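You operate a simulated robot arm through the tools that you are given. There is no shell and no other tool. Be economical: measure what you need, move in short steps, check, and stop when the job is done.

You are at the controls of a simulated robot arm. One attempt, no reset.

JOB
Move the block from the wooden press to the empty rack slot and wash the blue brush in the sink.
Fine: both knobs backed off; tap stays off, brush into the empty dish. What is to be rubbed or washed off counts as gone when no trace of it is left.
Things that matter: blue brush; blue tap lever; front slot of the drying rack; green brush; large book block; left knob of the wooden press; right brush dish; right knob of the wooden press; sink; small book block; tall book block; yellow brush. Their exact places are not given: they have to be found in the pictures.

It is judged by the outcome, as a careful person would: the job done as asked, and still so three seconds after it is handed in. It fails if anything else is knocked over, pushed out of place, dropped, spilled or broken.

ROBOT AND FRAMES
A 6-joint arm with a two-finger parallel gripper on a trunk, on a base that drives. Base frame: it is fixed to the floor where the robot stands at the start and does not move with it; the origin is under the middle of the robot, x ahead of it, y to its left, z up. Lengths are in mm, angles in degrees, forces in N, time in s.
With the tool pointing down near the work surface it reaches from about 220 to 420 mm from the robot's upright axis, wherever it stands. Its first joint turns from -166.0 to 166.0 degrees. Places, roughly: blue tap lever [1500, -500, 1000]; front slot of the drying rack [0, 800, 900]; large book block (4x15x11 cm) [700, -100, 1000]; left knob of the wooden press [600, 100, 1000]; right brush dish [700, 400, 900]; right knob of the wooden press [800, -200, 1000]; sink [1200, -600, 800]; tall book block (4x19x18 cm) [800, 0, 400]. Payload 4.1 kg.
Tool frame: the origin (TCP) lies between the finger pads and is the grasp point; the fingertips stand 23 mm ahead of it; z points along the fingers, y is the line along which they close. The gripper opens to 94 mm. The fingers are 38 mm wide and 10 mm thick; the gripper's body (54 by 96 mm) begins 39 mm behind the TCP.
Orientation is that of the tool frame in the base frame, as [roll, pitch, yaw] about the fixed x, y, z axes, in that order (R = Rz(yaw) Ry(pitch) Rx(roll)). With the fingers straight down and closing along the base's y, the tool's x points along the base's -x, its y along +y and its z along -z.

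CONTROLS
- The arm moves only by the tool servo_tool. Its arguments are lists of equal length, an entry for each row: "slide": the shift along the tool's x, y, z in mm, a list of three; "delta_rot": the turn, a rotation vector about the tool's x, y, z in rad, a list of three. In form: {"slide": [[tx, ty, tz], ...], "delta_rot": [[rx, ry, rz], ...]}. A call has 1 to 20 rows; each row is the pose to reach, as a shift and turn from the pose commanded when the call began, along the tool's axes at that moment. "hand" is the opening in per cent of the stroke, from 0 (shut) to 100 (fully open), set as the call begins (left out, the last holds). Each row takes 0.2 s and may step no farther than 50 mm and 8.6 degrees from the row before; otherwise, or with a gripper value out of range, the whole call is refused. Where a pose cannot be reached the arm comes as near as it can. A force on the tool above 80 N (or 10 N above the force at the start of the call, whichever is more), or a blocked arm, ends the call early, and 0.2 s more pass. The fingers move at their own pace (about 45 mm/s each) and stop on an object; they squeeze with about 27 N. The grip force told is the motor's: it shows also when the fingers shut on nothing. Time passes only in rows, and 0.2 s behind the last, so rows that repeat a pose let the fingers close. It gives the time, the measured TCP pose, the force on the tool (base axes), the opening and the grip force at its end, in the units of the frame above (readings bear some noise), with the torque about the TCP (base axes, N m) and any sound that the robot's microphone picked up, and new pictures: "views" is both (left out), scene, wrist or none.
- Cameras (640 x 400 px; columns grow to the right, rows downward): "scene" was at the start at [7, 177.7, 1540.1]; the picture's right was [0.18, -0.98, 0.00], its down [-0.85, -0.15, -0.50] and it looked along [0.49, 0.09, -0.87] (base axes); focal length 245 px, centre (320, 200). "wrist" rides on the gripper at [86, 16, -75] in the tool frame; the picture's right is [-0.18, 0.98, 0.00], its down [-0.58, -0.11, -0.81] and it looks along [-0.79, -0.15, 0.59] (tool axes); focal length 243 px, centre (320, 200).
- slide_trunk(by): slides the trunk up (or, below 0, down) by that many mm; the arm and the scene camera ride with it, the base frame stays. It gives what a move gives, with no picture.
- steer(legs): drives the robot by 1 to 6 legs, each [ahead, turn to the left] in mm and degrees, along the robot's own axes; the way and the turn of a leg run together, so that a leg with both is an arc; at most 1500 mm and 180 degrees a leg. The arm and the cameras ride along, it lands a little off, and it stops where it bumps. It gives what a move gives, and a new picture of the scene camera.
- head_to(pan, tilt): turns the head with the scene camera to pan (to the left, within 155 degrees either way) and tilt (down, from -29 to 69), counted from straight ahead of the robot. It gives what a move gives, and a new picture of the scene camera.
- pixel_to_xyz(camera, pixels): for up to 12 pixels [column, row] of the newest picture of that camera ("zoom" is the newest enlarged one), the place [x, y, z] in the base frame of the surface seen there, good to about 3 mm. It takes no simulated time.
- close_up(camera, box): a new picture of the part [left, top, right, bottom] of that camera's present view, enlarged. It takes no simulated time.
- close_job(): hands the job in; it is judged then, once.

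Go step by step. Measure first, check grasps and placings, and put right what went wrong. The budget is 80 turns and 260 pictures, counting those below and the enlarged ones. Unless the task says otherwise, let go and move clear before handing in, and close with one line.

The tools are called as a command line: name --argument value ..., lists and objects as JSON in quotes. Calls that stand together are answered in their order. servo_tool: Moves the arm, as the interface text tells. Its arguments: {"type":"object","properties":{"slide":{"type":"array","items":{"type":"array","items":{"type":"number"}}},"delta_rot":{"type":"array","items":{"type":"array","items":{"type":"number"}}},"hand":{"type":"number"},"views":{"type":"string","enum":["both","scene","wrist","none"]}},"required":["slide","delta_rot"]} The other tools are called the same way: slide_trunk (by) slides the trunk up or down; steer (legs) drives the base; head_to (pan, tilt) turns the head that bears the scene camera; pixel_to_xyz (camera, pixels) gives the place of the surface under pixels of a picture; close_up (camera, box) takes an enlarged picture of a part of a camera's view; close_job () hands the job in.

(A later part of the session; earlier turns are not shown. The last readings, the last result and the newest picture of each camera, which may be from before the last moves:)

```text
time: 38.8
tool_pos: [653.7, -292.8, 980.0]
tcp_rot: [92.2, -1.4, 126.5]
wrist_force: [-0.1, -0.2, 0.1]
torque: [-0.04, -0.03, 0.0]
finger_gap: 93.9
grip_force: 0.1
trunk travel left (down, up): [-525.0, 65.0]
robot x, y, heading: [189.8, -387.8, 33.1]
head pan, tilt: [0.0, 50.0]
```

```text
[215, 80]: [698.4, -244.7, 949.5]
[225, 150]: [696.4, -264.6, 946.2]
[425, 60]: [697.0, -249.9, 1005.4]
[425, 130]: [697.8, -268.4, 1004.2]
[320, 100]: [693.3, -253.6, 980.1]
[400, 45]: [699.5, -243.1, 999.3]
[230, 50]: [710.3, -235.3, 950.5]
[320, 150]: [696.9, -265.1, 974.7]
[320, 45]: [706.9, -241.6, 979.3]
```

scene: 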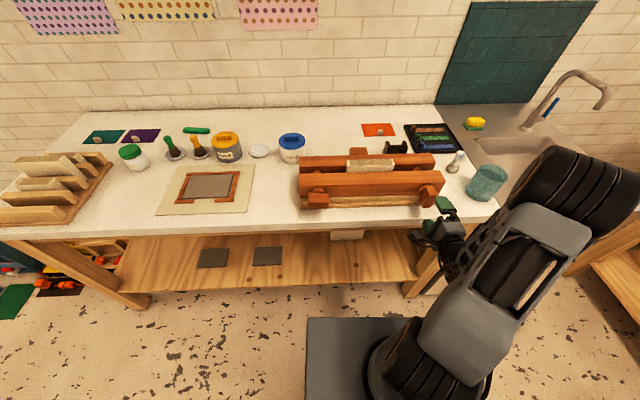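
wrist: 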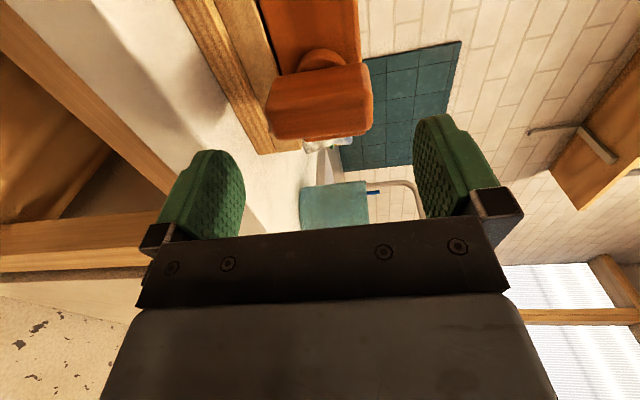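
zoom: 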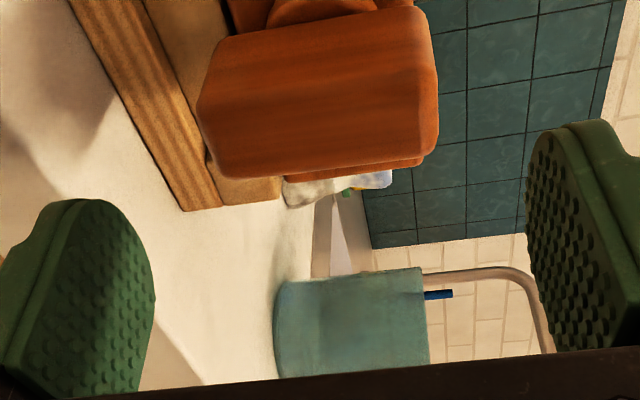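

Ends at z 946–1006, centred at s≈616 z≈976, so I'm well aligned. I'll slide in, then close.

servo_tool --slide '[[-1, -2, 21], [-1.4, -2, 42], [-1.4, -2, 63], [-1.4, -2, 63]]' --delta_rot '[[-0.038, -0.022, 0], [-0.038, -0.022, 0], [-0.038, -0.022, 0], [-0.038, -0.022, 0]]' --views "none"

servo_tool --slide '[[0, 0, 0], [0, 0, 0], [0, 0, 0], [0, 0, 0], [0, 0, 0]]' --delta_rot '[[0, 0, 0], [0, 0, 0], [0, 0, 0], [0, 0, 0], [0, 0, 0]]' --hand 0 --views "wrist"

```text
time: 39.8
tool_pos: [708.4, -256.4, 973.9]
tcp_rot: [89.9, -1.2, 125.3]
wrist_force: [-0.6, 0.8, -0.4]
torque: [0.0, 0.03, -0.02]
finger_gap: 93.9
grip_force: 0.1
trunk travel left (down, up): [-525.0, 65.0]
robot x, y, heading: [187.8, -389.2, 32.9]
head pan, tilt: [0.0, 50.0]
```

```text
time: 41.0
tool_pos: [707.2, -257.2, 975.6]
tcp_rot: [89.9, -1.2, 125.2]
wrist_force: [2.5, 0.9, 13.3]
torque: [-0.35, 0.38, -0.69]
finger_gap: 66.0
grip_force: 45.2
trunk travel left (down, up): [-525.0, 65.0]
robot x, y, heading: [189.6, -387.6, 33.0]
head pan, tilt: [0.0, 50.0]
```

wrist: 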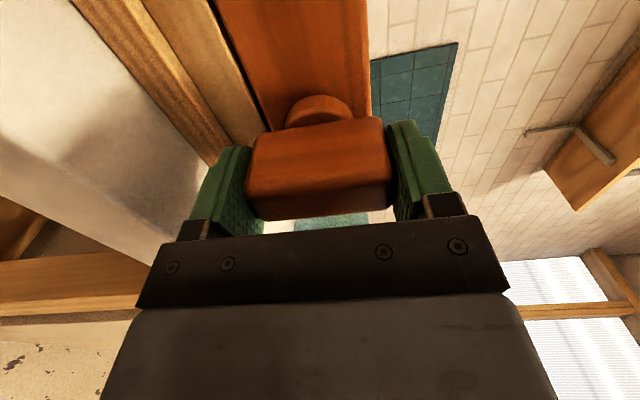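

Gripped by the ends (66 mm). Turning another ~80° counter-clockwise, easing out ~3 mm.

servo_tool --slide '[[0, 2, 0], [0, 2, -0.5], [0, 2, -1], [0, 2, -1.3], [0, 2, -1.6], [0, 2, -2], [0, 2, -2.3], [0, 2, -2.6], [0, 2, -3]]' --delta_rot '[[0, 0, -0.14], [0, 0, -0.28], [0, 0, -0.42], [0, 0, -0.56], [0, 0, -0.7], [0, 0, -0.84], [0, 0, -0.98], [0, 0, -1.12], [0, 0, -1.26]]' --views "wrist"

```text
time: 43.0
tool_pos: [703.1, -258.3, 976.0]
tcp_rot: [89.8, 71.1, 125.0]
wrist_force: [10.5, 0.2, 17.9]
torque: [-0.68, 1.13, -2.09]
finger_gap: 66.2
grip_force: 45.1
trunk travel left (down, up): [-525.0, 65.0]
robot x, y, heading: [188.7, -386.2, 32.8]
head pan, tilt: [0.0, 50.0]
```

wrist: 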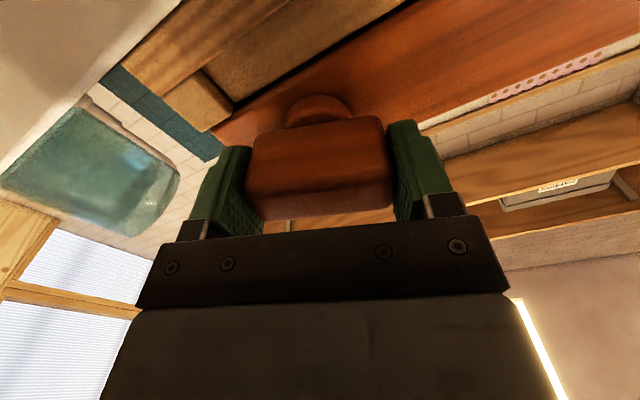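

Total ~165° on the right knob. I'll release, withdraw and roll the hand back to the vertical-closing pose.

servo_tool --slide '[[0, 0, 0], [0, 0, 0], [0, 0, 0], [0, 0, -30], [0, 0, -52]]' --delta_rot '[[0, 0, 0], [0, 0, 0], [0, 0, 0], [0, 0, 0.1], [0, 0, 0.2]]' --hand 100 --views "none"

servo_tool --slide '[[0, 0, 0], [0, 0, 0], [0, 0, 0], [0, 0, 0], [0, 0, 0], [0, 0, 0], [0, 0, 0], [0, 0, -10], [0, 0, -20]]' --delta_rot '[[0, 0, 0.14], [0, 0, 0.28], [0, 0, 0.42], [0, 0, 0.56], [0, 0, 0.7], [0, 0, 0.84], [0, 0, 0.98], [0, 0, 1.12], [0, 0, 1.18]]' --views "scene"

close_up --camera "scene" --box '[280, 130, 480, 230]'

```text
time: 44.2
tool_pos: [660.4, -287.3, 977.7]
tcp_rot: [90.1, 59.5, 125.2]
wrist_force: [-0.5, -0.8, 0.1]
torque: [0.01, 0.01, 0.0]
finger_gap: 94.2
grip_force: 0.1
trunk travel left (down, up): [-525.0, 65.0]
robot x, y, heading: [190.7, -388.4, 32.8]
head pan, tilt: [0.0, 50.0]
```

```text
time: 46.2
tool_pos: [642.9, -298.7, 977.1]
tcp_rot: [90.1, -8.3, 125.3]
wrist_force: [0.7, 0.3, -0.7]
torque: [0.02, -0.03, -0.05]
finger_gap: 93.8
grip_force: 0.1
trunk travel left (down, up): [-525.0, 65.0]
robot x, y, heading: [190.1, -390.1, 33.1]
head pan, tilt: [0.0, 50.0]
```

scene: 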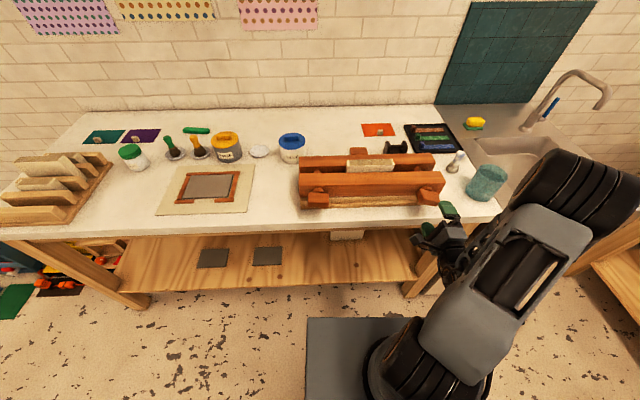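

```text
3.20 times, centred on (380, 180) of scene
```

zoom: 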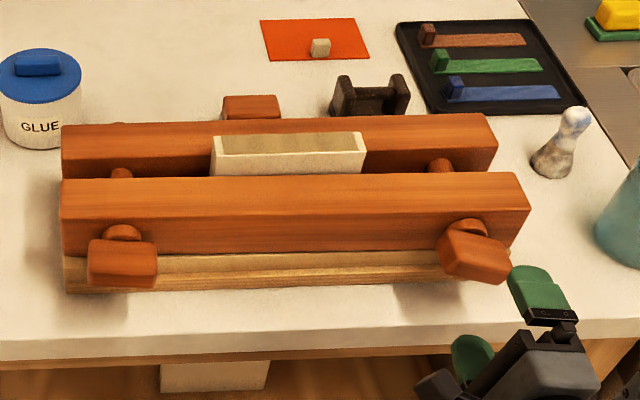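

The right knob is well backed off. Now I'll slide the hand 332 mm left to in front of the left knob.

servo_tool --slide '[[41, -6, 0], [82, -12, 1], [123, -18, 2], [164, -24, 3], [205, -30, 4], [246, -36, 5], [287, -42, 6], [328.7, -48, 7], [328.7, -48, 7]]' --delta_rot '[[0, 0, 0], [0, 0, 0], [0, 0, 0], [0, 0, 0], [0, 0, 0], [0, 0, 0], [0, 0, 0], [0, 0, 0], [0, 0, 0]]'

```text
time: 48.2
tool_pos: [590.3, -183.0, 959.8]
tcp_rot: [90.1, -8.1, 125.2]
wrist_force: [0.4, 0.2, -1.8]
torque: [0.01, -0.01, 0.0]
finger_gap: 93.9
grip_force: 0.0
out of reach, approached as far as the arm can: row 2, 3, 4, 5, 6, 7, 8, 9
trunk travel left (down, up): [-525.0, 65.0]
robot x, y, heading: [187.6, -394.6, 32.7]
head pan, tilt: [0.0, 50.0]
```

scene: 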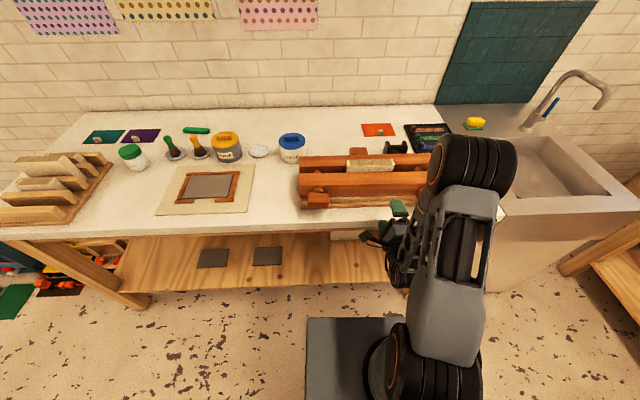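
wrist: 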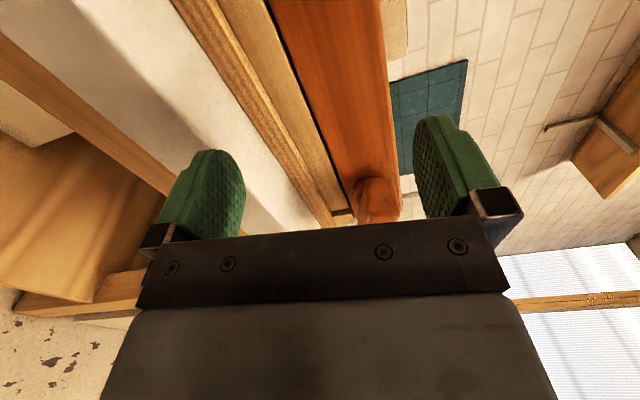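

Centre positions are inside the arm's minimum reach. I'll back up 70 mm more and then move to the left knob.

steer --legs '[[-70, 0]]'

servo_tool --slide '[[41, -3, 10], [82, -6, 20], [123, -8, 30], [164, -11, 40], [204, -13.6, 48], [204, -13.6, 48]]' --delta_rot '[[0, 0, 0], [0, 0, 0], [0, 0, 0], [0, 0, 0], [0, 0, 0], [0, 0, 0]]'

```text
time: 49.2
tool_pos: [532.3, -219.6, 959.3]
tcp_rot: [89.9, -8.1, 125.4]
wrist_force: [0.4, 0.3, -0.2]
torque: [-0.02, -0.02, -0.04]
finger_gap: 94.2
grip_force: 0.1
trunk travel left (down, up): [-525.0, 65.0]
robot x, y, heading: [131.1, -428.0, 32.8]
head pan, tilt: [0.0, 50.0]
```

scene: 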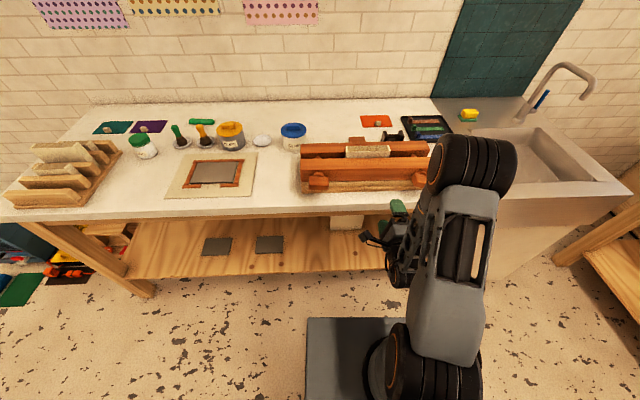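

```text
time: 50.6
tool_pos: [531.6, -219.6, 961.2]
tcp_rot: [90.0, -8.1, 125.2]
wrist_force: [0.2, 0.2, -0.7]
torque: [-0.02, 0.0, 0.03]
finger_gap: 94.1
grip_force: 0.0
out of reach, approached as far as the arm can: row 1, 2, 3, 4, 5, 6
trunk travel left (down, up): [-525.0, 65.0]
robot x, y, heading: [134.1, -425.0, 33.2]
head pan, tilt: [0.0, 50.0]
```

scene: 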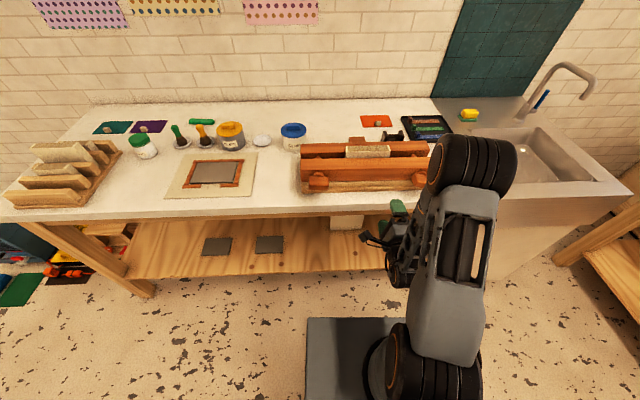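
wrist: 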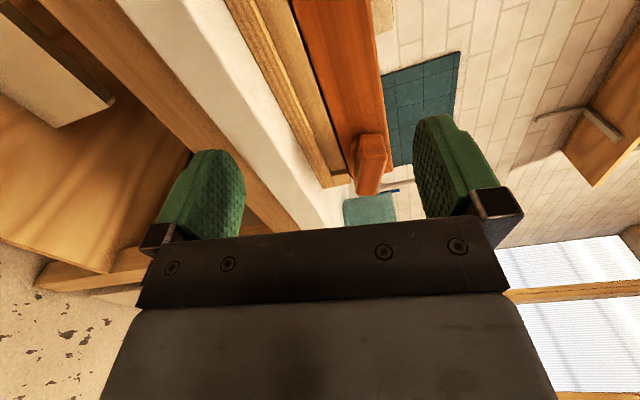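

The arm seems at a wrist joint limit on this side. I'll shift the robot ~330 mm left along the bench so that the left knob lies where the right one did relative to me.

steer --legs '[[0, 92], [328, 0], [0, -90], [66, 0]]'

```text
time: 61.0
tool_pos: [400.7, 96.8, 959.7]
tcp_rot: [90.0, -8.1, 126.4]
wrist_force: [1.0, -0.1, -0.3]
torque: [-0.03, 0.03, 0.0]
finger_gap: 93.9
grip_force: 0.0
trunk travel left (down, up): [-525.0, 65.0]
robot x, y, heading: [5.4, -114.3, 33.7]
head pan, tilt: [0.0, 50.0]
```

scene: 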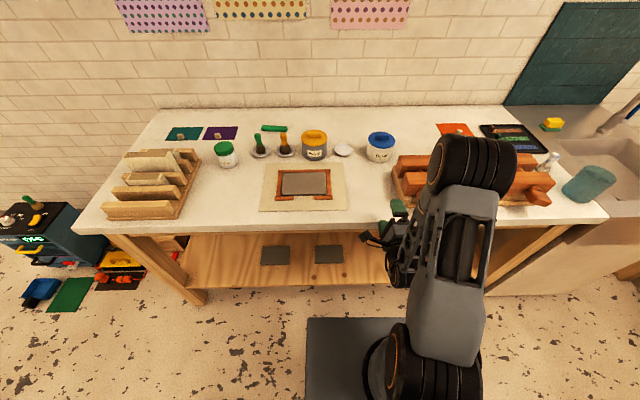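

Now the left knob is to the right of the hand. Move right 130 mm, back 28, up 16 into pre-grasp.

servo_tool --slide '[[-20, 9, -14], [-40, 18, -28], [-84, 26, -28], [-126.4, 34.5, -28], [-126.4, 34.5, -28]]' --delta_rot '[[0, 0, 0], [0, 0, 0], [0, 0, 0], [0, 0, 0], [0, 0, 0]]'

close_up --camera "wrist" --box '[160, 20, 440, 200]'

```text
time: 62.2
tool_pos: [458.2, -22.9, 974.5]
tcp_rot: [90.0, -8.1, 126.4]
wrist_force: [-0.9, 0.4, 0.7]
torque: [-0.02, 0.03, 0.01]
finger_gap: 93.8
grip_force: 0.0
out of reach, approached as far as the arm can: row 1, 2
trunk travel left (down, up): [-525.0, 65.0]
robot x, y, heading: [4.0, -116.6, 34.2]
head pan, tilt: [0.0, 50.0]
```

scene: 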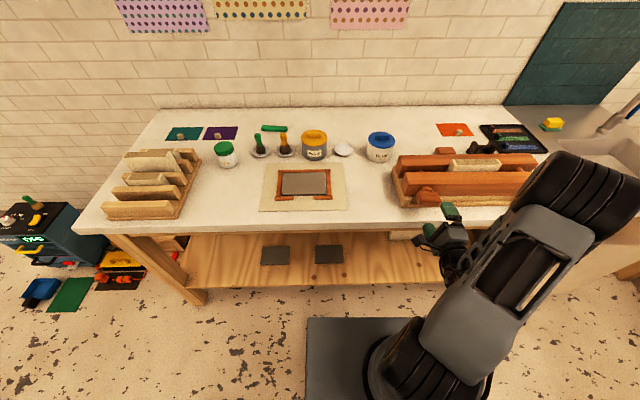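
wrist: 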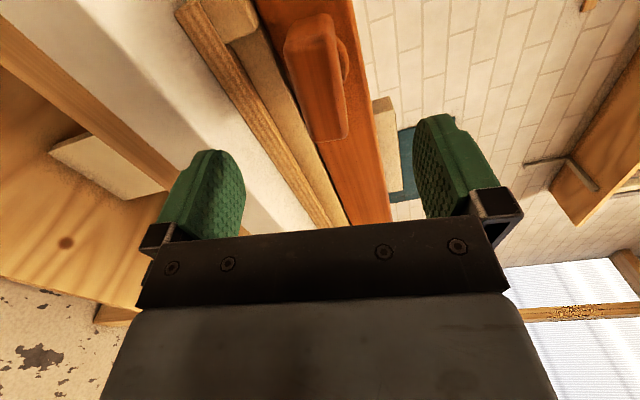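

```text
2.22 times, centred on (300, 110) of wrist
```

zoom: 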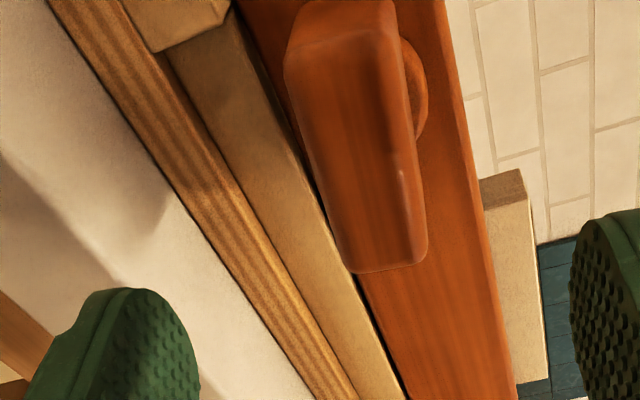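

Left knob is in view at zoom (355,145). Measure it.

pixel_to_xyz --camera "zoom" --pixels '[[300, 60], [315, 130], [345, 250], [380, 50], [400, 150], [420, 250], [345, 100], [380, 250], [330, 20], [395, 100], [418, 90]]'

```text
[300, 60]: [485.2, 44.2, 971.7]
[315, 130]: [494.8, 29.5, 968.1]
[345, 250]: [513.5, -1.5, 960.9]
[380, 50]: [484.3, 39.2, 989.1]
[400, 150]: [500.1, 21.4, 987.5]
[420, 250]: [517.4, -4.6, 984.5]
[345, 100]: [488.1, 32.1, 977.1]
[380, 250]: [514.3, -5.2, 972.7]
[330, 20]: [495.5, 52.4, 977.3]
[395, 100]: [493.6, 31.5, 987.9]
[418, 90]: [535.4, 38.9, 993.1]
```

Left knob centre ≈ s 277, z 976, face n 417. I'll advance over it and close.

servo_tool --slide '[[3, 1, 0], [4, 1, 22], [4, 1, 45], [4, 1, 68], [4, 1, 68]]' --delta_rot '[[0, -0.02, 0], [0, -0.02, 0], [0, -0.02, 0], [0, -0.02, 0], [0, -0.02, 0]]' --views "wrist"

servo_tool --slide '[[0, 0, 0], [0, 0, 0], [0, 0, 0], [0, 0, 0], [0, 0, 0], [0, 0, 0]]' --delta_rot '[[0, 0, 0], [0, 0, 0], [0, 0, 0], [0, 0, 0], [0, 0, 0], [0, 0, 0]]' --hand 0 --views "wrist"

```text
time: 63.4
tool_pos: [508.7, 20.8, 977.3]
tcp_rot: [90.2, -8.1, 125.2]
wrist_force: [-0.4, -0.2, 0.4]
torque: [0.01, -0.04, 0.01]
finger_gap: 93.7
grip_force: 0.0
trunk travel left (down, up): [-525.0, 65.0]
robot x, y, heading: [2.9, -114.1, 34.3]
head pan, tilt: [0.0, 50.0]
```

wrist: 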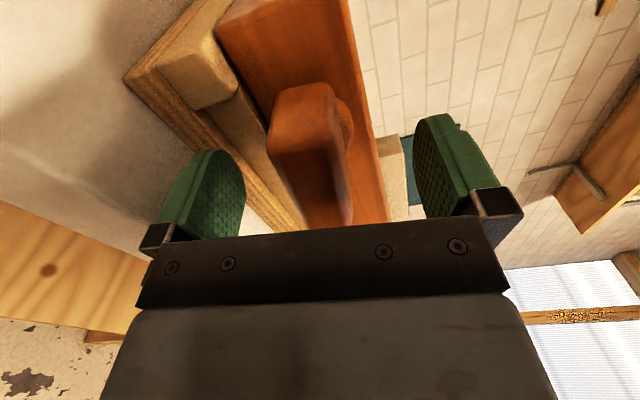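

```text
time: 64.8
tool_pos: [508.1, 21.8, 976.4]
tcp_rot: [90.3, -8.1, 125.2]
wrist_force: [-4.4, 2.8, -13.9]
torque: [0.58, -0.87, -0.51]
finger_gap: 27.8
grip_force: 45.7
trunk travel left (down, up): [-525.0, 65.0]
robot x, y, heading: [0.9, -118.5, 33.9]
head pan, tilt: [0.0, 50.0]
```

wrist: 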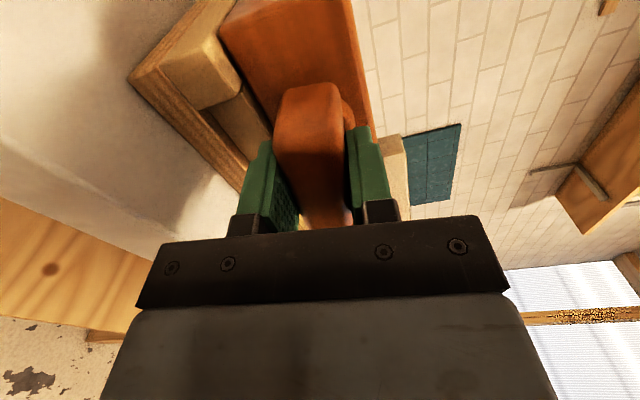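

Gripped (27.8 mm). Turning counter-clockwise ~80° with small arc correction.

servo_tool --slide '[[0, -1.5, 0], [0, -2, -0.3], [0, -2.5, -0.7], [0, -3, -1], [-0.5, -3.5, -1.3], [-1, -3.8, -1.7], [-1.3, -4, -2], [-1.7, -4.2, -2.4], [-2, -4.4, -2.8]]' --delta_rot '[[0, 0, -0.14], [0, 0, -0.28], [0, 0, -0.42], [0, 0, -0.56], [0, 0, -0.7], [0, 0, -0.84], [0, 0, -0.98], [0, 0, -1.12], [0, 0, -1.26]]' --views "wrist"

```text
time: 66.8
tool_pos: [505.3, 18.1, 975.0]
tcp_rot: [89.9, 64.4, 125.2]
wrist_force: [-4.0, 8.7, 23.6]
torque: [-0.73, 1.12, -0.09]
finger_gap: 27.9
grip_force: 44.8
trunk travel left (down, up): [-525.0, 65.0]
robot x, y, heading: [4.0, -119.2, 34.2]
head pan, tilt: [0.0, 50.0]
```

wrist: 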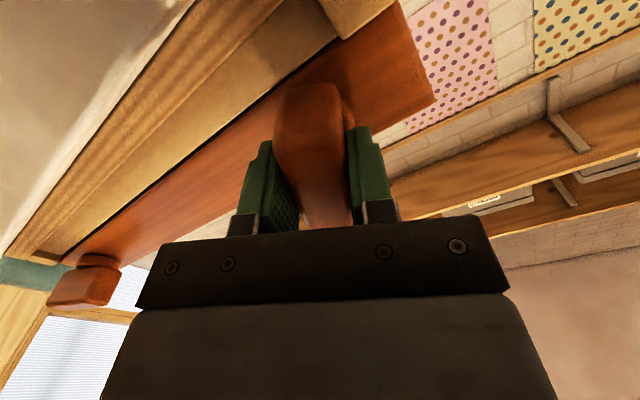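

72° turned; a bit more, then release, withdraw and roll back for the second quarter.

servo_tool --slide '[[-2, 0.5, 0], [-2, 0.5, -0.5], [-2, 0.5, -0.5]]' --delta_rot '[[0, 0, -0.12], [0, 0, -0.22], [0, 0, -0.22]]' --views "none"

servo_tool --slide '[[0, 0, 0], [0, 0, 0], [0, 0, 0], [0, 0, 0], [0, 0, -30], [0, 0, -45]]' --delta_rot '[[0, 0, 0], [0, 0, 0], [0, 0, 0], [0, 0, 0], [0, 0, 0.1], [0, 0, 0.24]]' --hand 100 --views "none"

servo_tool --slide '[[0, 0, 0], [0, 0, 0], [0, 0, 0], [0, 0, 0], [0, 0, 0], [0, 0, 0], [0, 0, 0], [0, 0, -8], [0, 0, -16]]' --delta_rot '[[0, 0, 0.14], [0, 0, 0.28], [0, 0, 0.42], [0, 0, 0.56], [0, 0, 0.7], [0, 0, 0.84], [0, 0, 0.98], [0, 0, 1.12], [0, 0, 1.16]]' --views "wrist"

close_up --camera "wrist" --box '[160, 20, 440, 200]'

```text
time: 67.6
tool_pos: [505.7, 17.8, 975.3]
tcp_rot: [91.6, 76.8, 126.9]
wrist_force: [-1.9, 14.8, -3.5]
torque: [0.69, -1.15, -0.97]
finger_gap: 27.9
grip_force: 44.7
trunk travel left (down, up): [-525.0, 65.0]
robot x, y, heading: [5.0, -119.0, 34.3]
head pan, tilt: [0.0, 50.0]
```

```text
time: 69.0
tool_pos: [468.8, -9.0, 972.7]
tcp_rot: [90.2, 63.0, 125.4]
wrist_force: [0.8, 0.5, -0.2]
torque: [-0.02, -0.01, -0.06]
finger_gap: 94.1
grip_force: 0.1
trunk travel left (down, up): [-525.0, 65.0]
robot x, y, heading: [3.3, -117.2, 34.0]
head pan, tilt: [0.0, 50.0]
```

```text
time: 71.0
tool_pos: [455.8, -18.7, 974.8]
tcp_rot: [90.1, -3.6, 125.1]
wrist_force: [0.3, -0.5, 0.2]
torque: [0.03, 0.05, -0.03]
finger_gap: 94.0
grip_force: 0.0
trunk travel left (down, up): [-525.0, 65.0]
robot x, y, heading: [3.0, -115.9, 33.8]
head pan, tilt: [0.0, 50.0]
```

wrist: 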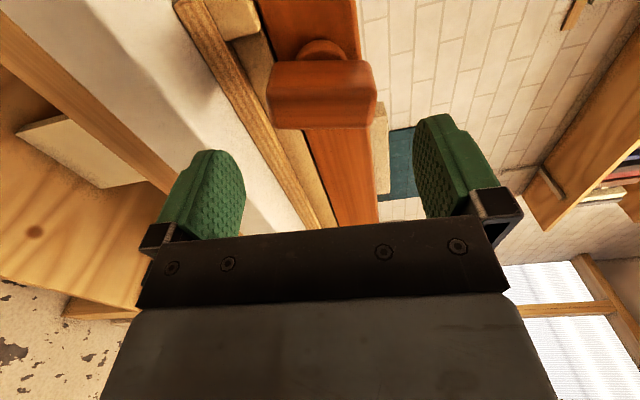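

```text
2.22 times, centred on (300, 110) of wrist
```

zoom: 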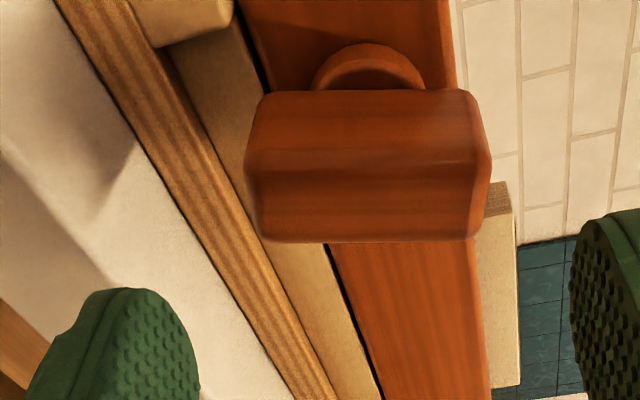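

Knob now vertical and centred with me (s≈277). Regrip by the ends and turn again.

servo_tool --slide '[[0, 1, 22], [0, 1, 44], [0, 1, 64], [0, 1, 64]]' --delta_rot '[[0, 0, 0], [0, 0, 0], [0, 0, 0], [0, 0, 0]]' --views "none"

servo_tool --slide '[[0, 0, 0], [0, 0, 0], [0, 0, 0], [0, 0, 0], [0, 0, 0]]' --delta_rot '[[0, 0, 0], [0, 0, 0], [0, 0, 0], [0, 0, 0], [0, 0, 0]]' --hand 0 --views "wrist"

servo_tool --slide '[[0, 1, 0], [0, 1, -0.5], [0, 1, -1], [0, 1, -1.3], [0, 1, -1.6], [0, 1, -2], [0, 1, -2.3], [0, 1, -2.6], [0, 1, -3]]' --delta_rot '[[0, 0, -0.14], [0, 0, -0.28], [0, 0, -0.42], [0, 0, -0.56], [0, 0, -0.7], [0, 0, -0.84], [0, 0, -0.98], [0, 0, -1.12], [0, 0, -1.26]]' --views "wrist"

```text
time: 72.0
tool_pos: [509.4, 19.8, 975.1]
tcp_rot: [90.2, -3.5, 125.2]
wrist_force: [-0.3, 0.2, 1.0]
torque: [0.0, -0.03, 0.04]
finger_gap: 94.1
grip_force: 0.1
trunk travel left (down, up): [-525.0, 65.0]
robot x, y, heading: [4.0, -119.4, 33.9]
head pan, tilt: [0.0, 50.0]
```

```text
time: 73.2
tool_pos: [510.0, 20.1, 975.8]
tcp_rot: [90.0, -3.5, 125.2]
wrist_force: [2.5, 1.2, 6.1]
torque: [0.35, -0.32, -0.01]
finger_gap: 69.5
grip_force: 45.2
trunk travel left (down, up): [-525.0, 65.0]
robot x, y, heading: [7.2, -117.9, 33.9]
head pan, tilt: [0.0, 50.0]
```

wrist: 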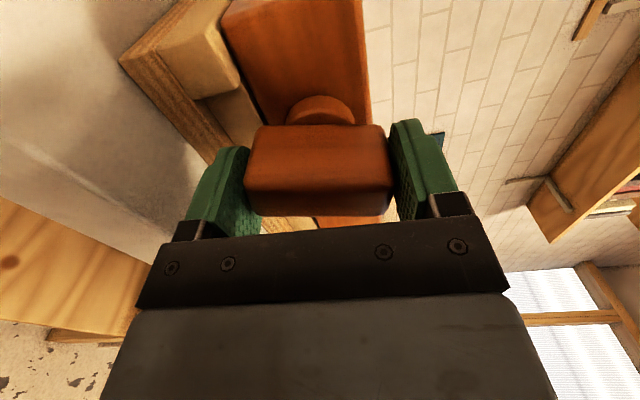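

```text
time: 75.2
tool_pos: [508.5, 18.4, 976.0]
tcp_rot: [91.2, 68.8, 126.4]
wrist_force: [6.4, 9.7, -19.0]
torque: [0.63, -0.79, 1.05]
finger_gap: 69.6
grip_force: 44.7
trunk travel left (down, up): [-525.0, 65.0]
robot x, y, heading: [1.9, -112.9, 34.0]
head pan, tilt: [0.0, 50.0]
```

wrist: 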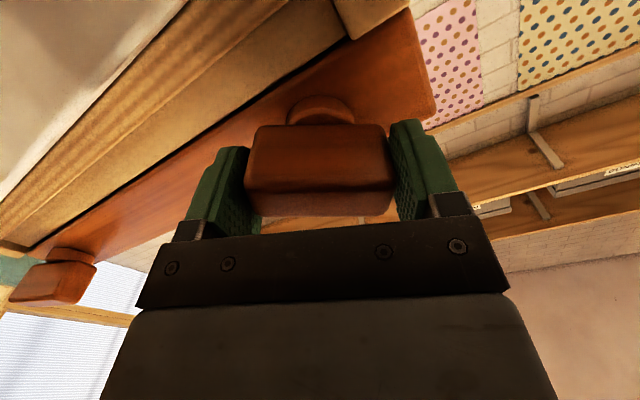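

Left knob turned ~157° in total too. Release, withdraw and fold the tool back to pointing down, high up.

servo_tool --slide '[[0, 0, 0], [0, 0, 0], [0, 0, 0], [0, 0, -30], [0, 0, -55], [-30, 12, -60], [-70, 27, -60]]' --delta_rot '[[0, 0, 0], [0, 0, 0], [0, 0, 0], [0, 0, 0], [0, 0, 0], [0, 0, 0], [0, 0, -0.1]]' --hand 100 --views "scene"

close_up --camera "scene" --box '[370, 120, 570, 245]'

```text
time: 76.8
tool_pos: [456.0, -19.9, 1053.3]
tcp_rot: [90.6, 74.4, 125.8]
wrist_force: [-1.2, 0.4, 0.2]
torque: [0.01, -0.01, 0.03]
finger_gap: 94.2
grip_force: 0.1
trunk travel left (down, up): [-525.0, 65.0]
robot x, y, heading: [4.9, -116.4, 34.0]
head pan, tilt: [0.0, 50.0]
```

scene: 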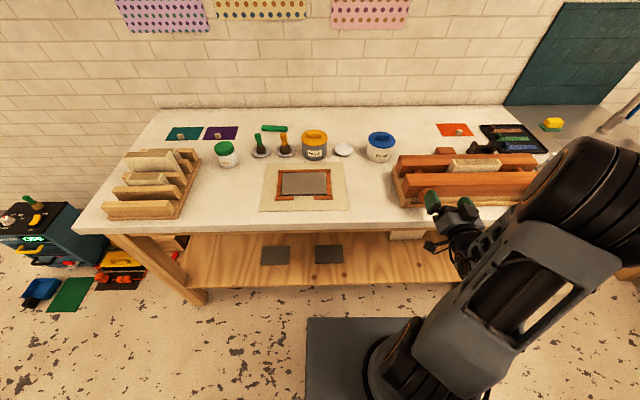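

```text
3.20 times, centred on (470, 182) of scene
```

zoom: 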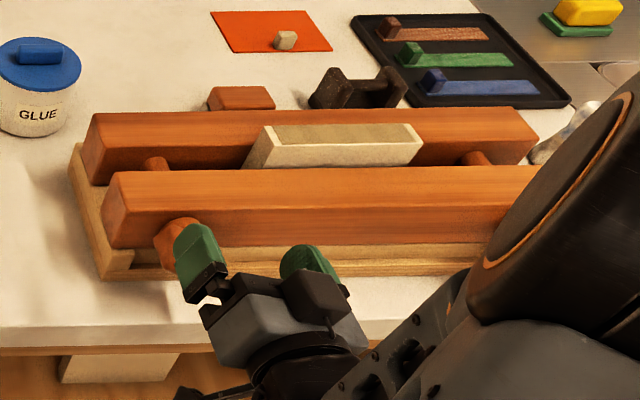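

Now rotate the tool down while rising.

servo_tool --slide '[[-5, 1.5, 0], [-10, 3, 0], [-15, 4, 0], [-20, 5.5, 0], [-25, 7, 0], [-30, 8, 0], [-35, 9.5, 0], [-40, 11, 0], [-45, 12, 0], [-50, 14, 0], [-55, 15, 0]]' --delta_rot '[[0, 0.1428, 0], [0, 0.2856, 0], [0, 0.4284, 0], [0, 0.5712, 0], [0, 0.714, 0], [0, 0.8568, 0], [0, 0.9996, 0], [0, 1.1424, 0], [0, 1.2852, 0], [0, 1.428, 0], [0, 1.5708, 0]]' --views "none"

servo_tool --slide '[[0, 0, 0], [0, 0, 0]]' --delta_rot '[[0.136, 0, 0], [0.272, 0, 0]]' --views "scene"

```text
time: 79.2
tool_pos: [458.4, -18.3, 1108.2]
tcp_rot: [164.3, -0.2, -144.8]
wrist_force: [-0.1, 0.5, 0.6]
torque: [-0.02, -0.05, 0.05]
finger_gap: 94.1
grip_force: 0.1
trunk travel left (down, up): [-525.0, 65.0]
robot x, y, heading: [5.6, -119.3, 33.9]
head pan, tilt: [0.0, 50.0]
```

```text
time: 79.8
tool_pos: [456.1, -18.1, 1109.7]
tcp_rot: [-179.9, -0.2, -144.8]
wrist_force: [-0.1, -0.3, 0.6]
torque: [0.03, 0.0, -0.01]
finger_gap: 93.7
grip_force: 0.0
trunk travel left (down, up): [-525.0, 65.0]
robot x, y, heading: [6.4, -116.1, 34.0]
head pan, tilt: [0.0, 50.0]
```

scene: 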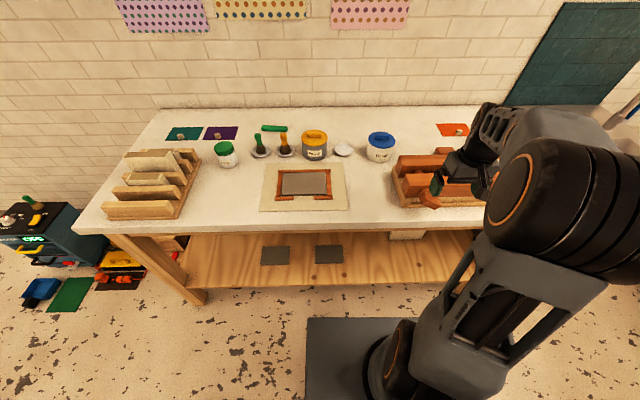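

The tool is down at z 1110. Now drive along the bench to in front of the block and close in.

steer --legs '[[0, -88.8], [302, 0], [0, 90], [200, 0]]'

head_to --pan -25 --tilt 55

```text
time: 90.7
tool_pos: [798.2, -174.2, 1108.8]
tcp_rot: [179.9, -0.2, -146.5]
wrist_force: [0.1, -0.4, -0.1]
torque: [-0.03, 0.01, -0.03]
finger_gap: 94.1
grip_force: 0.0
trunk travel left (down, up): [-525.0, 65.0]
robot x, y, heading: [343.8, -256.8, 31.9]
head pan, tilt: [0.0, 50.0]
```

scene: 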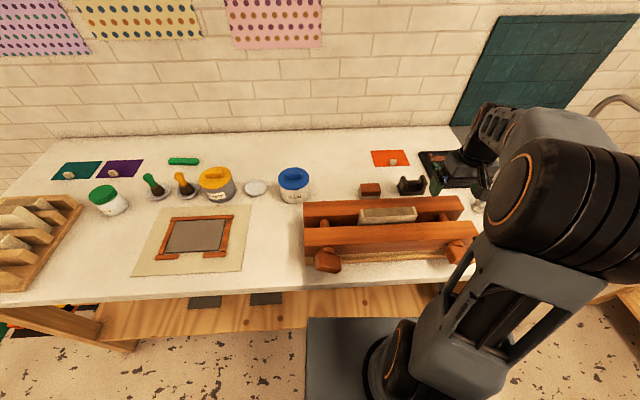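

```text
time: 91.5
tool_pos: [799.3, -173.2, 1110.0]
tcp_rot: [-179.9, -0.1, -146.3]
wrist_force: [0.1, -0.6, -0.8]
torque: [-0.01, -0.04, 0.01]
finger_gap: 94.0
grip_force: 0.0
trunk travel left (down, up): [-525.0, 65.0]
robot x, y, heading: [345.0, -257.1, 32.0]
head pan, tilt: [-25.0, 55.0]
```

scene: 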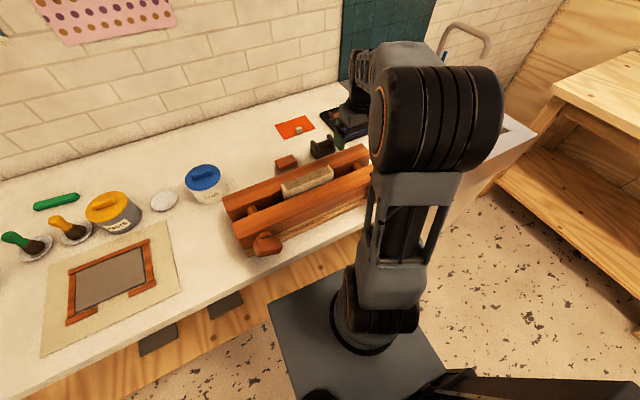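

Both knobs stand away. I'll enlarge and measure the block's top.

close_up --camera "scene" --box '[220, 140, 380, 260]'

pixel_to_xyz --camera "scene" --pixels '[[282, 184], [330, 168], [287, 193], [334, 176], [306, 180], [285, 199], [332, 182], [310, 195], [262, 212], [350, 160]]'

```text
3.33 times, centred on (300, 200) of scene
```

zoom: 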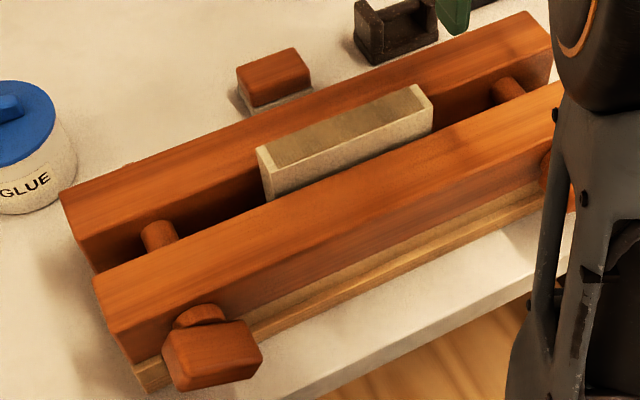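

```text
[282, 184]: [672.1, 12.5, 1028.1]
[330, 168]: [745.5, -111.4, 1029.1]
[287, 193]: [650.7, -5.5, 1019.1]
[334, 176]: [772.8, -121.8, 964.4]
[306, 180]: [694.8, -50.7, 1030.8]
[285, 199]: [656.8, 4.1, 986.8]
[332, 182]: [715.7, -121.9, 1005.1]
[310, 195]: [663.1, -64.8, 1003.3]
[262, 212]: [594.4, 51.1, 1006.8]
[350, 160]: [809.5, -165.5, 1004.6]
```

pixel_to_xyz --camera "zoom" --pixels '[[262, 150], [274, 168], [416, 88], [430, 100], [340, 118], [350, 136], [345, 127], [300, 160], [400, 95], [270, 185], [427, 120]]'

```text
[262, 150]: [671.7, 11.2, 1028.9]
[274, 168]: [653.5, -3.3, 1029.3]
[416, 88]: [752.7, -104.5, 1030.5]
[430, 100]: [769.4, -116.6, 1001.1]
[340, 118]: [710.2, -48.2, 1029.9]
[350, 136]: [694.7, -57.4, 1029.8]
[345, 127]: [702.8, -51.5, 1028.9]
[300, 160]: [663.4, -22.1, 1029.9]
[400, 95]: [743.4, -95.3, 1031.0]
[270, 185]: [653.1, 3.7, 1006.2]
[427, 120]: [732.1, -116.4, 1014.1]
```

Block top centre ≈ (703.6,-52.5), z 1030, about 25 mm above the beams. I'll move over it with the fingers closing across the beams' direction.

servo_tool --slide '[[1, 14, 0], [2, 28, 0], [3, 42, 0], [4.5, 56, 0], [6, 70, 0], [7, 84, 0], [8, 98, 0], [9, 112, 0], [10, 126, 0], [11.5, 140, 0], [12.5, 153.2, 0], [12.5, 153.2, 0]]' --delta_rot '[[0, 0, 0.1405], [0, 0, 0.281], [0, 0, 0.4215], [0, 0, 0.562], [0, 0, 0.7025], [0, 0, 0.843], [0, 0, 0.9835], [0, 0, 1.124], [0, 0, 1.2645], [0, 0, 1.405], [0, 0, 1.545], [0, 0, 1.545]]'

```text
time: 94.2
tool_pos: [702.3, -52.0, 1107.8]
tcp_rot: [-179.8, 0.0, 125.0]
wrist_force: [-0.1, 0.0, -0.4]
torque: [0.03, -0.02, 0.01]
finger_gap: 94.1
grip_force: 0.2
trunk travel left (down, up): [-525.0, 65.0]
robot x, y, heading: [340.0, -259.8, 32.3]
head pan, tilt: [-25.0, 55.0]
```

scene: 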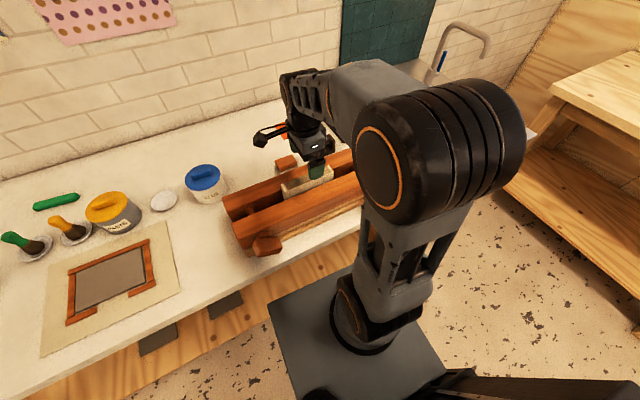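
wrist: 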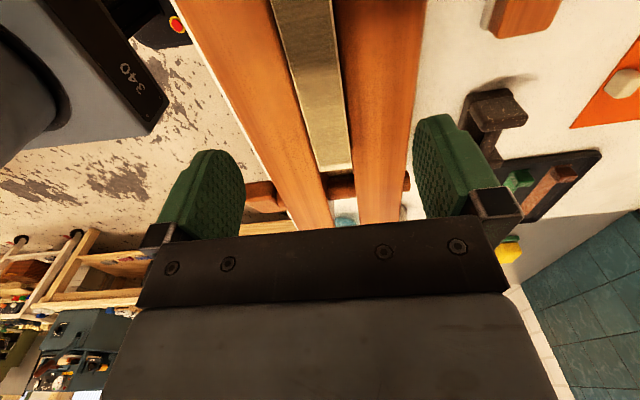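

Block lies between the fingers in the wrist view. Descend 76 mm so the tips stay just above the beams, then close.

servo_tool --slide '[[0, 0, 30], [0, 0, 55], [0, 0, 76], [0, 0, 76]]' --delta_rot '[[0, 0, 0], [0, 0, 0], [0, 0, 0], [0, 0, 0]]' --views "wrist"

servo_tool --slide '[[0, 0, 0], [0, 0, 0], [0, 0, 0], [0, 0, 0], [0, 0, 0], [0, 0, 0]]' --delta_rot '[[0, 0, 0], [0, 0, 0], [0, 0, 0], [0, 0, 0], [0, 0, 0], [0, 0, 0]]' --hand 0

```text
time: 95.2
tool_pos: [704.6, -51.7, 1033.6]
tcp_rot: [-179.9, 0.0, 125.0]
wrist_force: [0.3, -0.2, -0.1]
torque: [0.02, 0.0, 0.02]
finger_gap: 94.0
grip_force: 0.0
trunk travel left (down, up): [-525.0, 65.0]
robot x, y, heading: [338.6, -255.5, 32.0]
head pan, tilt: [-25.0, 55.0]
```

wrist: 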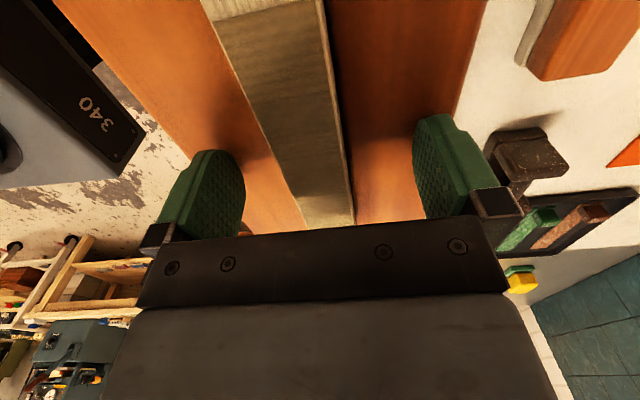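

```text
time: 96.5
tool_pos: [702.8, -52.0, 1031.6]
tcp_rot: [-179.8, -0.1, 125.1]
wrist_force: [-10.1, -7.4, -0.2]
torque: [-0.01, 0.35, 0.99]
finger_gap: 30.1
grip_force: 27.0
trunk travel left (down, up): [-525.0, 65.0]
robot x, y, heading: [340.7, -252.8, 32.0]
head pan, tilt: [-25.0, 55.0]
```

scene: 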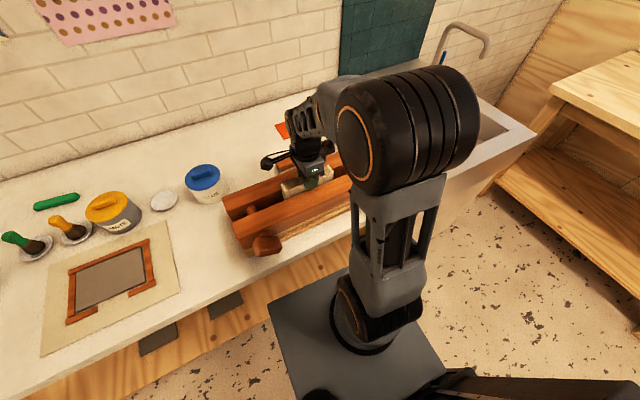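
wrist: 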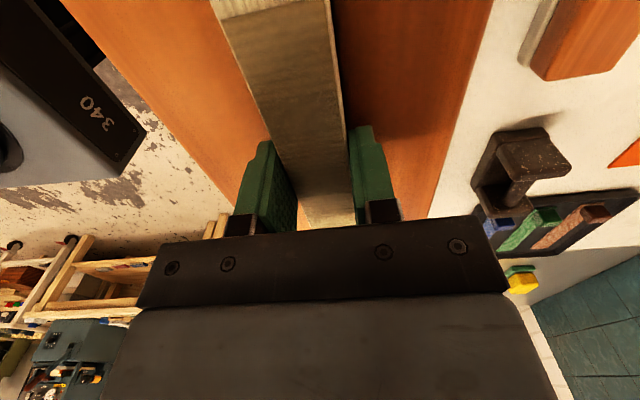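

Gripped at 30 mm thickness. Ease 2 mm toward me and lift a little, watching the force.

servo_tool --slide '[[0, -2, 0], [0, -2, -5], [0, -2, -10], [0, -2, -20]]' --delta_rot '[[0, 0, 0], [0, 0, 0], [0, 0, 0], [0, 0, 0]]'

close_up --camera "scene" --box '[220, 140, 380, 260]'

```text
time: 97.5
tool_pos: [701.8, -52.3, 1053.7]
tcp_rot: [-179.9, 0.0, 125.0]
wrist_force: [0.6, 0.0, -2.6]
torque: [-0.01, -0.05, -0.02]
finger_gap: 29.7
grip_force: 27.4
trunk travel left (down, up): [-525.0, 65.0]
robot x, y, heading: [342.3, -257.3, 31.9]
head pan, tilt: [-25.0, 55.0]
```

scene: 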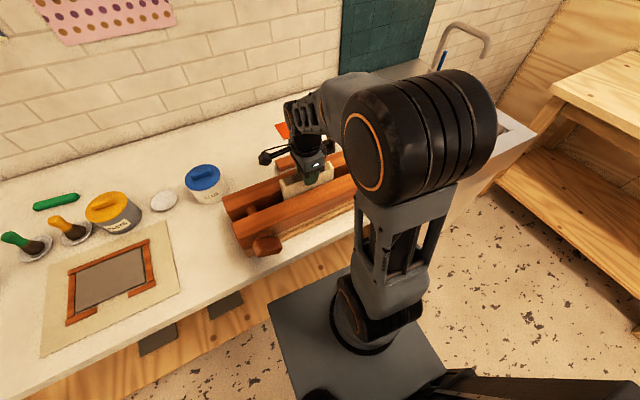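
wrist: 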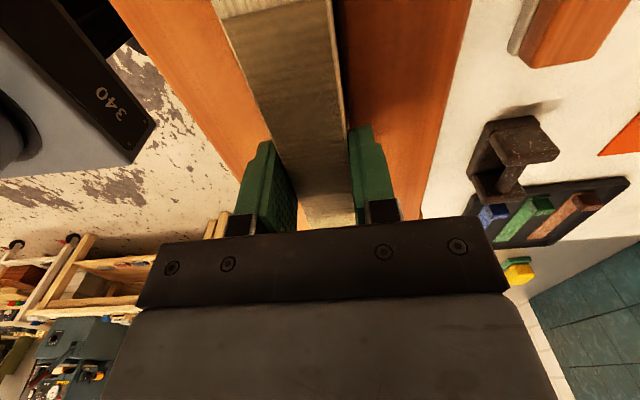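

```text
3.33 times, centred on (300, 200) of scene
```

zoom: 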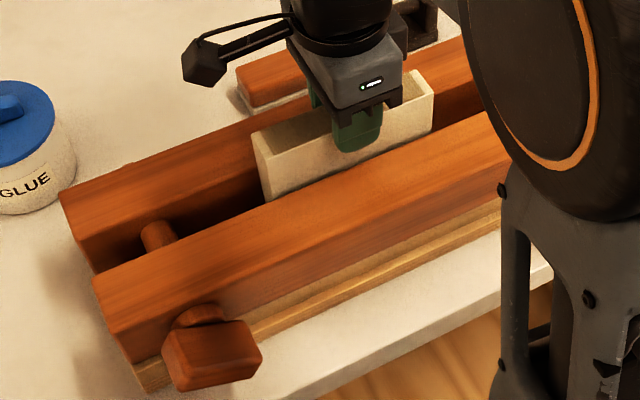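

The block is free (≈2.6 N). Lift it clear, back away, and drive to the rack side.

servo_tool --slide '[[0, 0, -30], [0, 0, -60], [0, 0, -90], [0, 0, -120]]' --delta_rot '[[0, 0, 0], [0, 0, 0], [0, 0, 0], [0, 0, 0]]' --views "none"

steer --legs '[[-200, 0], [0, 93], [1000, 0], [0, -90]]'

head_to --pan -10 --tilt 55

```text
time: 98.5
tool_pos: [704.3, -53.5, 1172.8]
tcp_rot: [-179.7, 0.0, 125.0]
wrist_force: [0.8, -0.7, -3.4]
torque: [-0.01, -0.01, -0.02]
finger_gap: 29.9
grip_force: 27.1
trunk travel left (down, up): [-525.0, 65.0]
robot x, y, heading: [340.2, -256.7, 32.1]
head pan, tilt: [-25.0, 55.0]
```

```text
time: 112.7
tool_pos: [-69.7, 693.7, 1173.2]
tcp_rot: [-179.9, 0.0, 129.2]
wrist_force: [0.2, -0.3, -3.8]
torque: [0.0, -0.01, -0.02]
finger_gap: 30.0
grip_force: 26.9
trunk travel left (down, up): [-525.0, 65.0]
robot x, y, heading: [-415.5, 462.0, 35.9]
head pan, tilt: [-25.0, 55.0]
```

scene: 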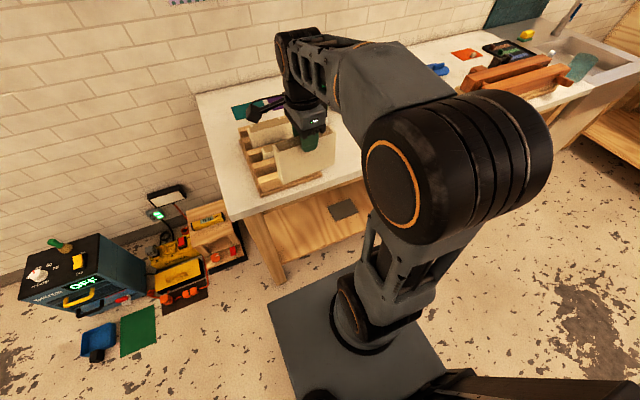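

```text
time: 113.5
tool_pos: [-69.6, 694.0, 1173.7]
tcp_rot: [-179.7, -0.1, 129.2]
wrist_force: [-0.3, -0.8, -3.0]
torque: [0.01, 0.0, 0.02]
finger_gap: 29.8
grip_force: 27.0
trunk travel left (down, up): [-525.0, 65.0]
robot x, y, heading: [-415.8, 464.8, 36.2]
head pan, tilt: [-10.0, 55.0]
```

scene: 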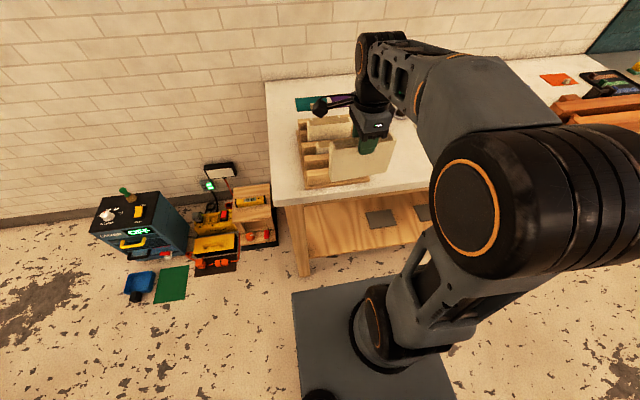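

The held block hides the rack's front slot. I'll shift the hand 190 mm right and look again.

servo_tool --slide '[[-48, 0, 0], [-96, 0, 0], [-144, 0, 0], [-190, 0, 0], [-190, 0, 0]]' --delta_rot '[[0, 0, 0], [0, 0, 0], [0, 0, 0], [0, 0, 0], [0, 0, 0]]' --views "none"

head_to --pan -10 --tilt 50

close_up --camera "scene" --box '[260, 60, 460, 200]'

```text
time: 114.7
tool_pos: [47.3, 543.8, 1173.0]
tcp_rot: [-179.7, -0.1, 129.1]
wrist_force: [-0.8, -0.1, -3.7]
torque: [0.02, 0.0, -0.01]
finger_gap: 29.6
grip_force: 27.6
trunk travel left (down, up): [-525.0, 65.0]
robot x, y, heading: [-416.7, 464.9, 36.1]
head pan, tilt: [-10.0, 55.0]
```

```text
time: 115.4
tool_pos: [48.6, 544.5, 1172.8]
tcp_rot: [-179.8, 0.1, 129.2]
wrist_force: [-0.5, 0.0, -2.9]
torque: [0.03, -0.02, 0.0]
finger_gap: 29.8
grip_force: 27.2
trunk travel left (down, up): [-525.0, 65.0]
robot x, y, heading: [-417.1, 465.4, 36.1]
head pan, tilt: [-10.0, 50.0]
```

scene: 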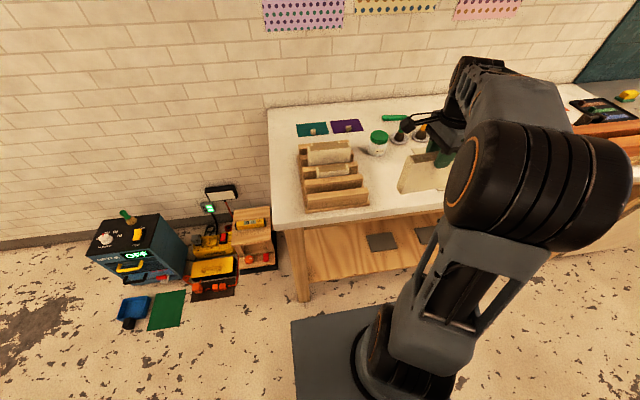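

```text
2.86 times, centred on (360, 130) of scene
```

zoom: 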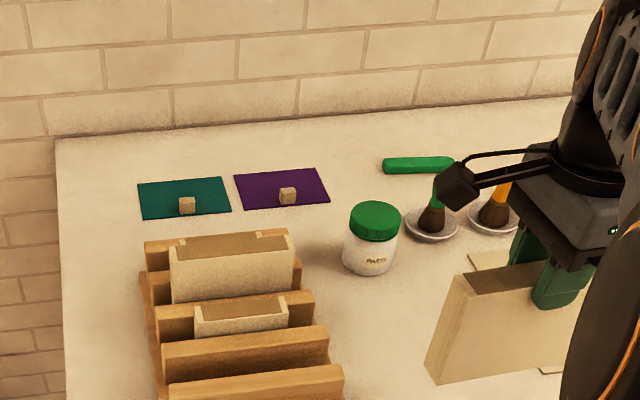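

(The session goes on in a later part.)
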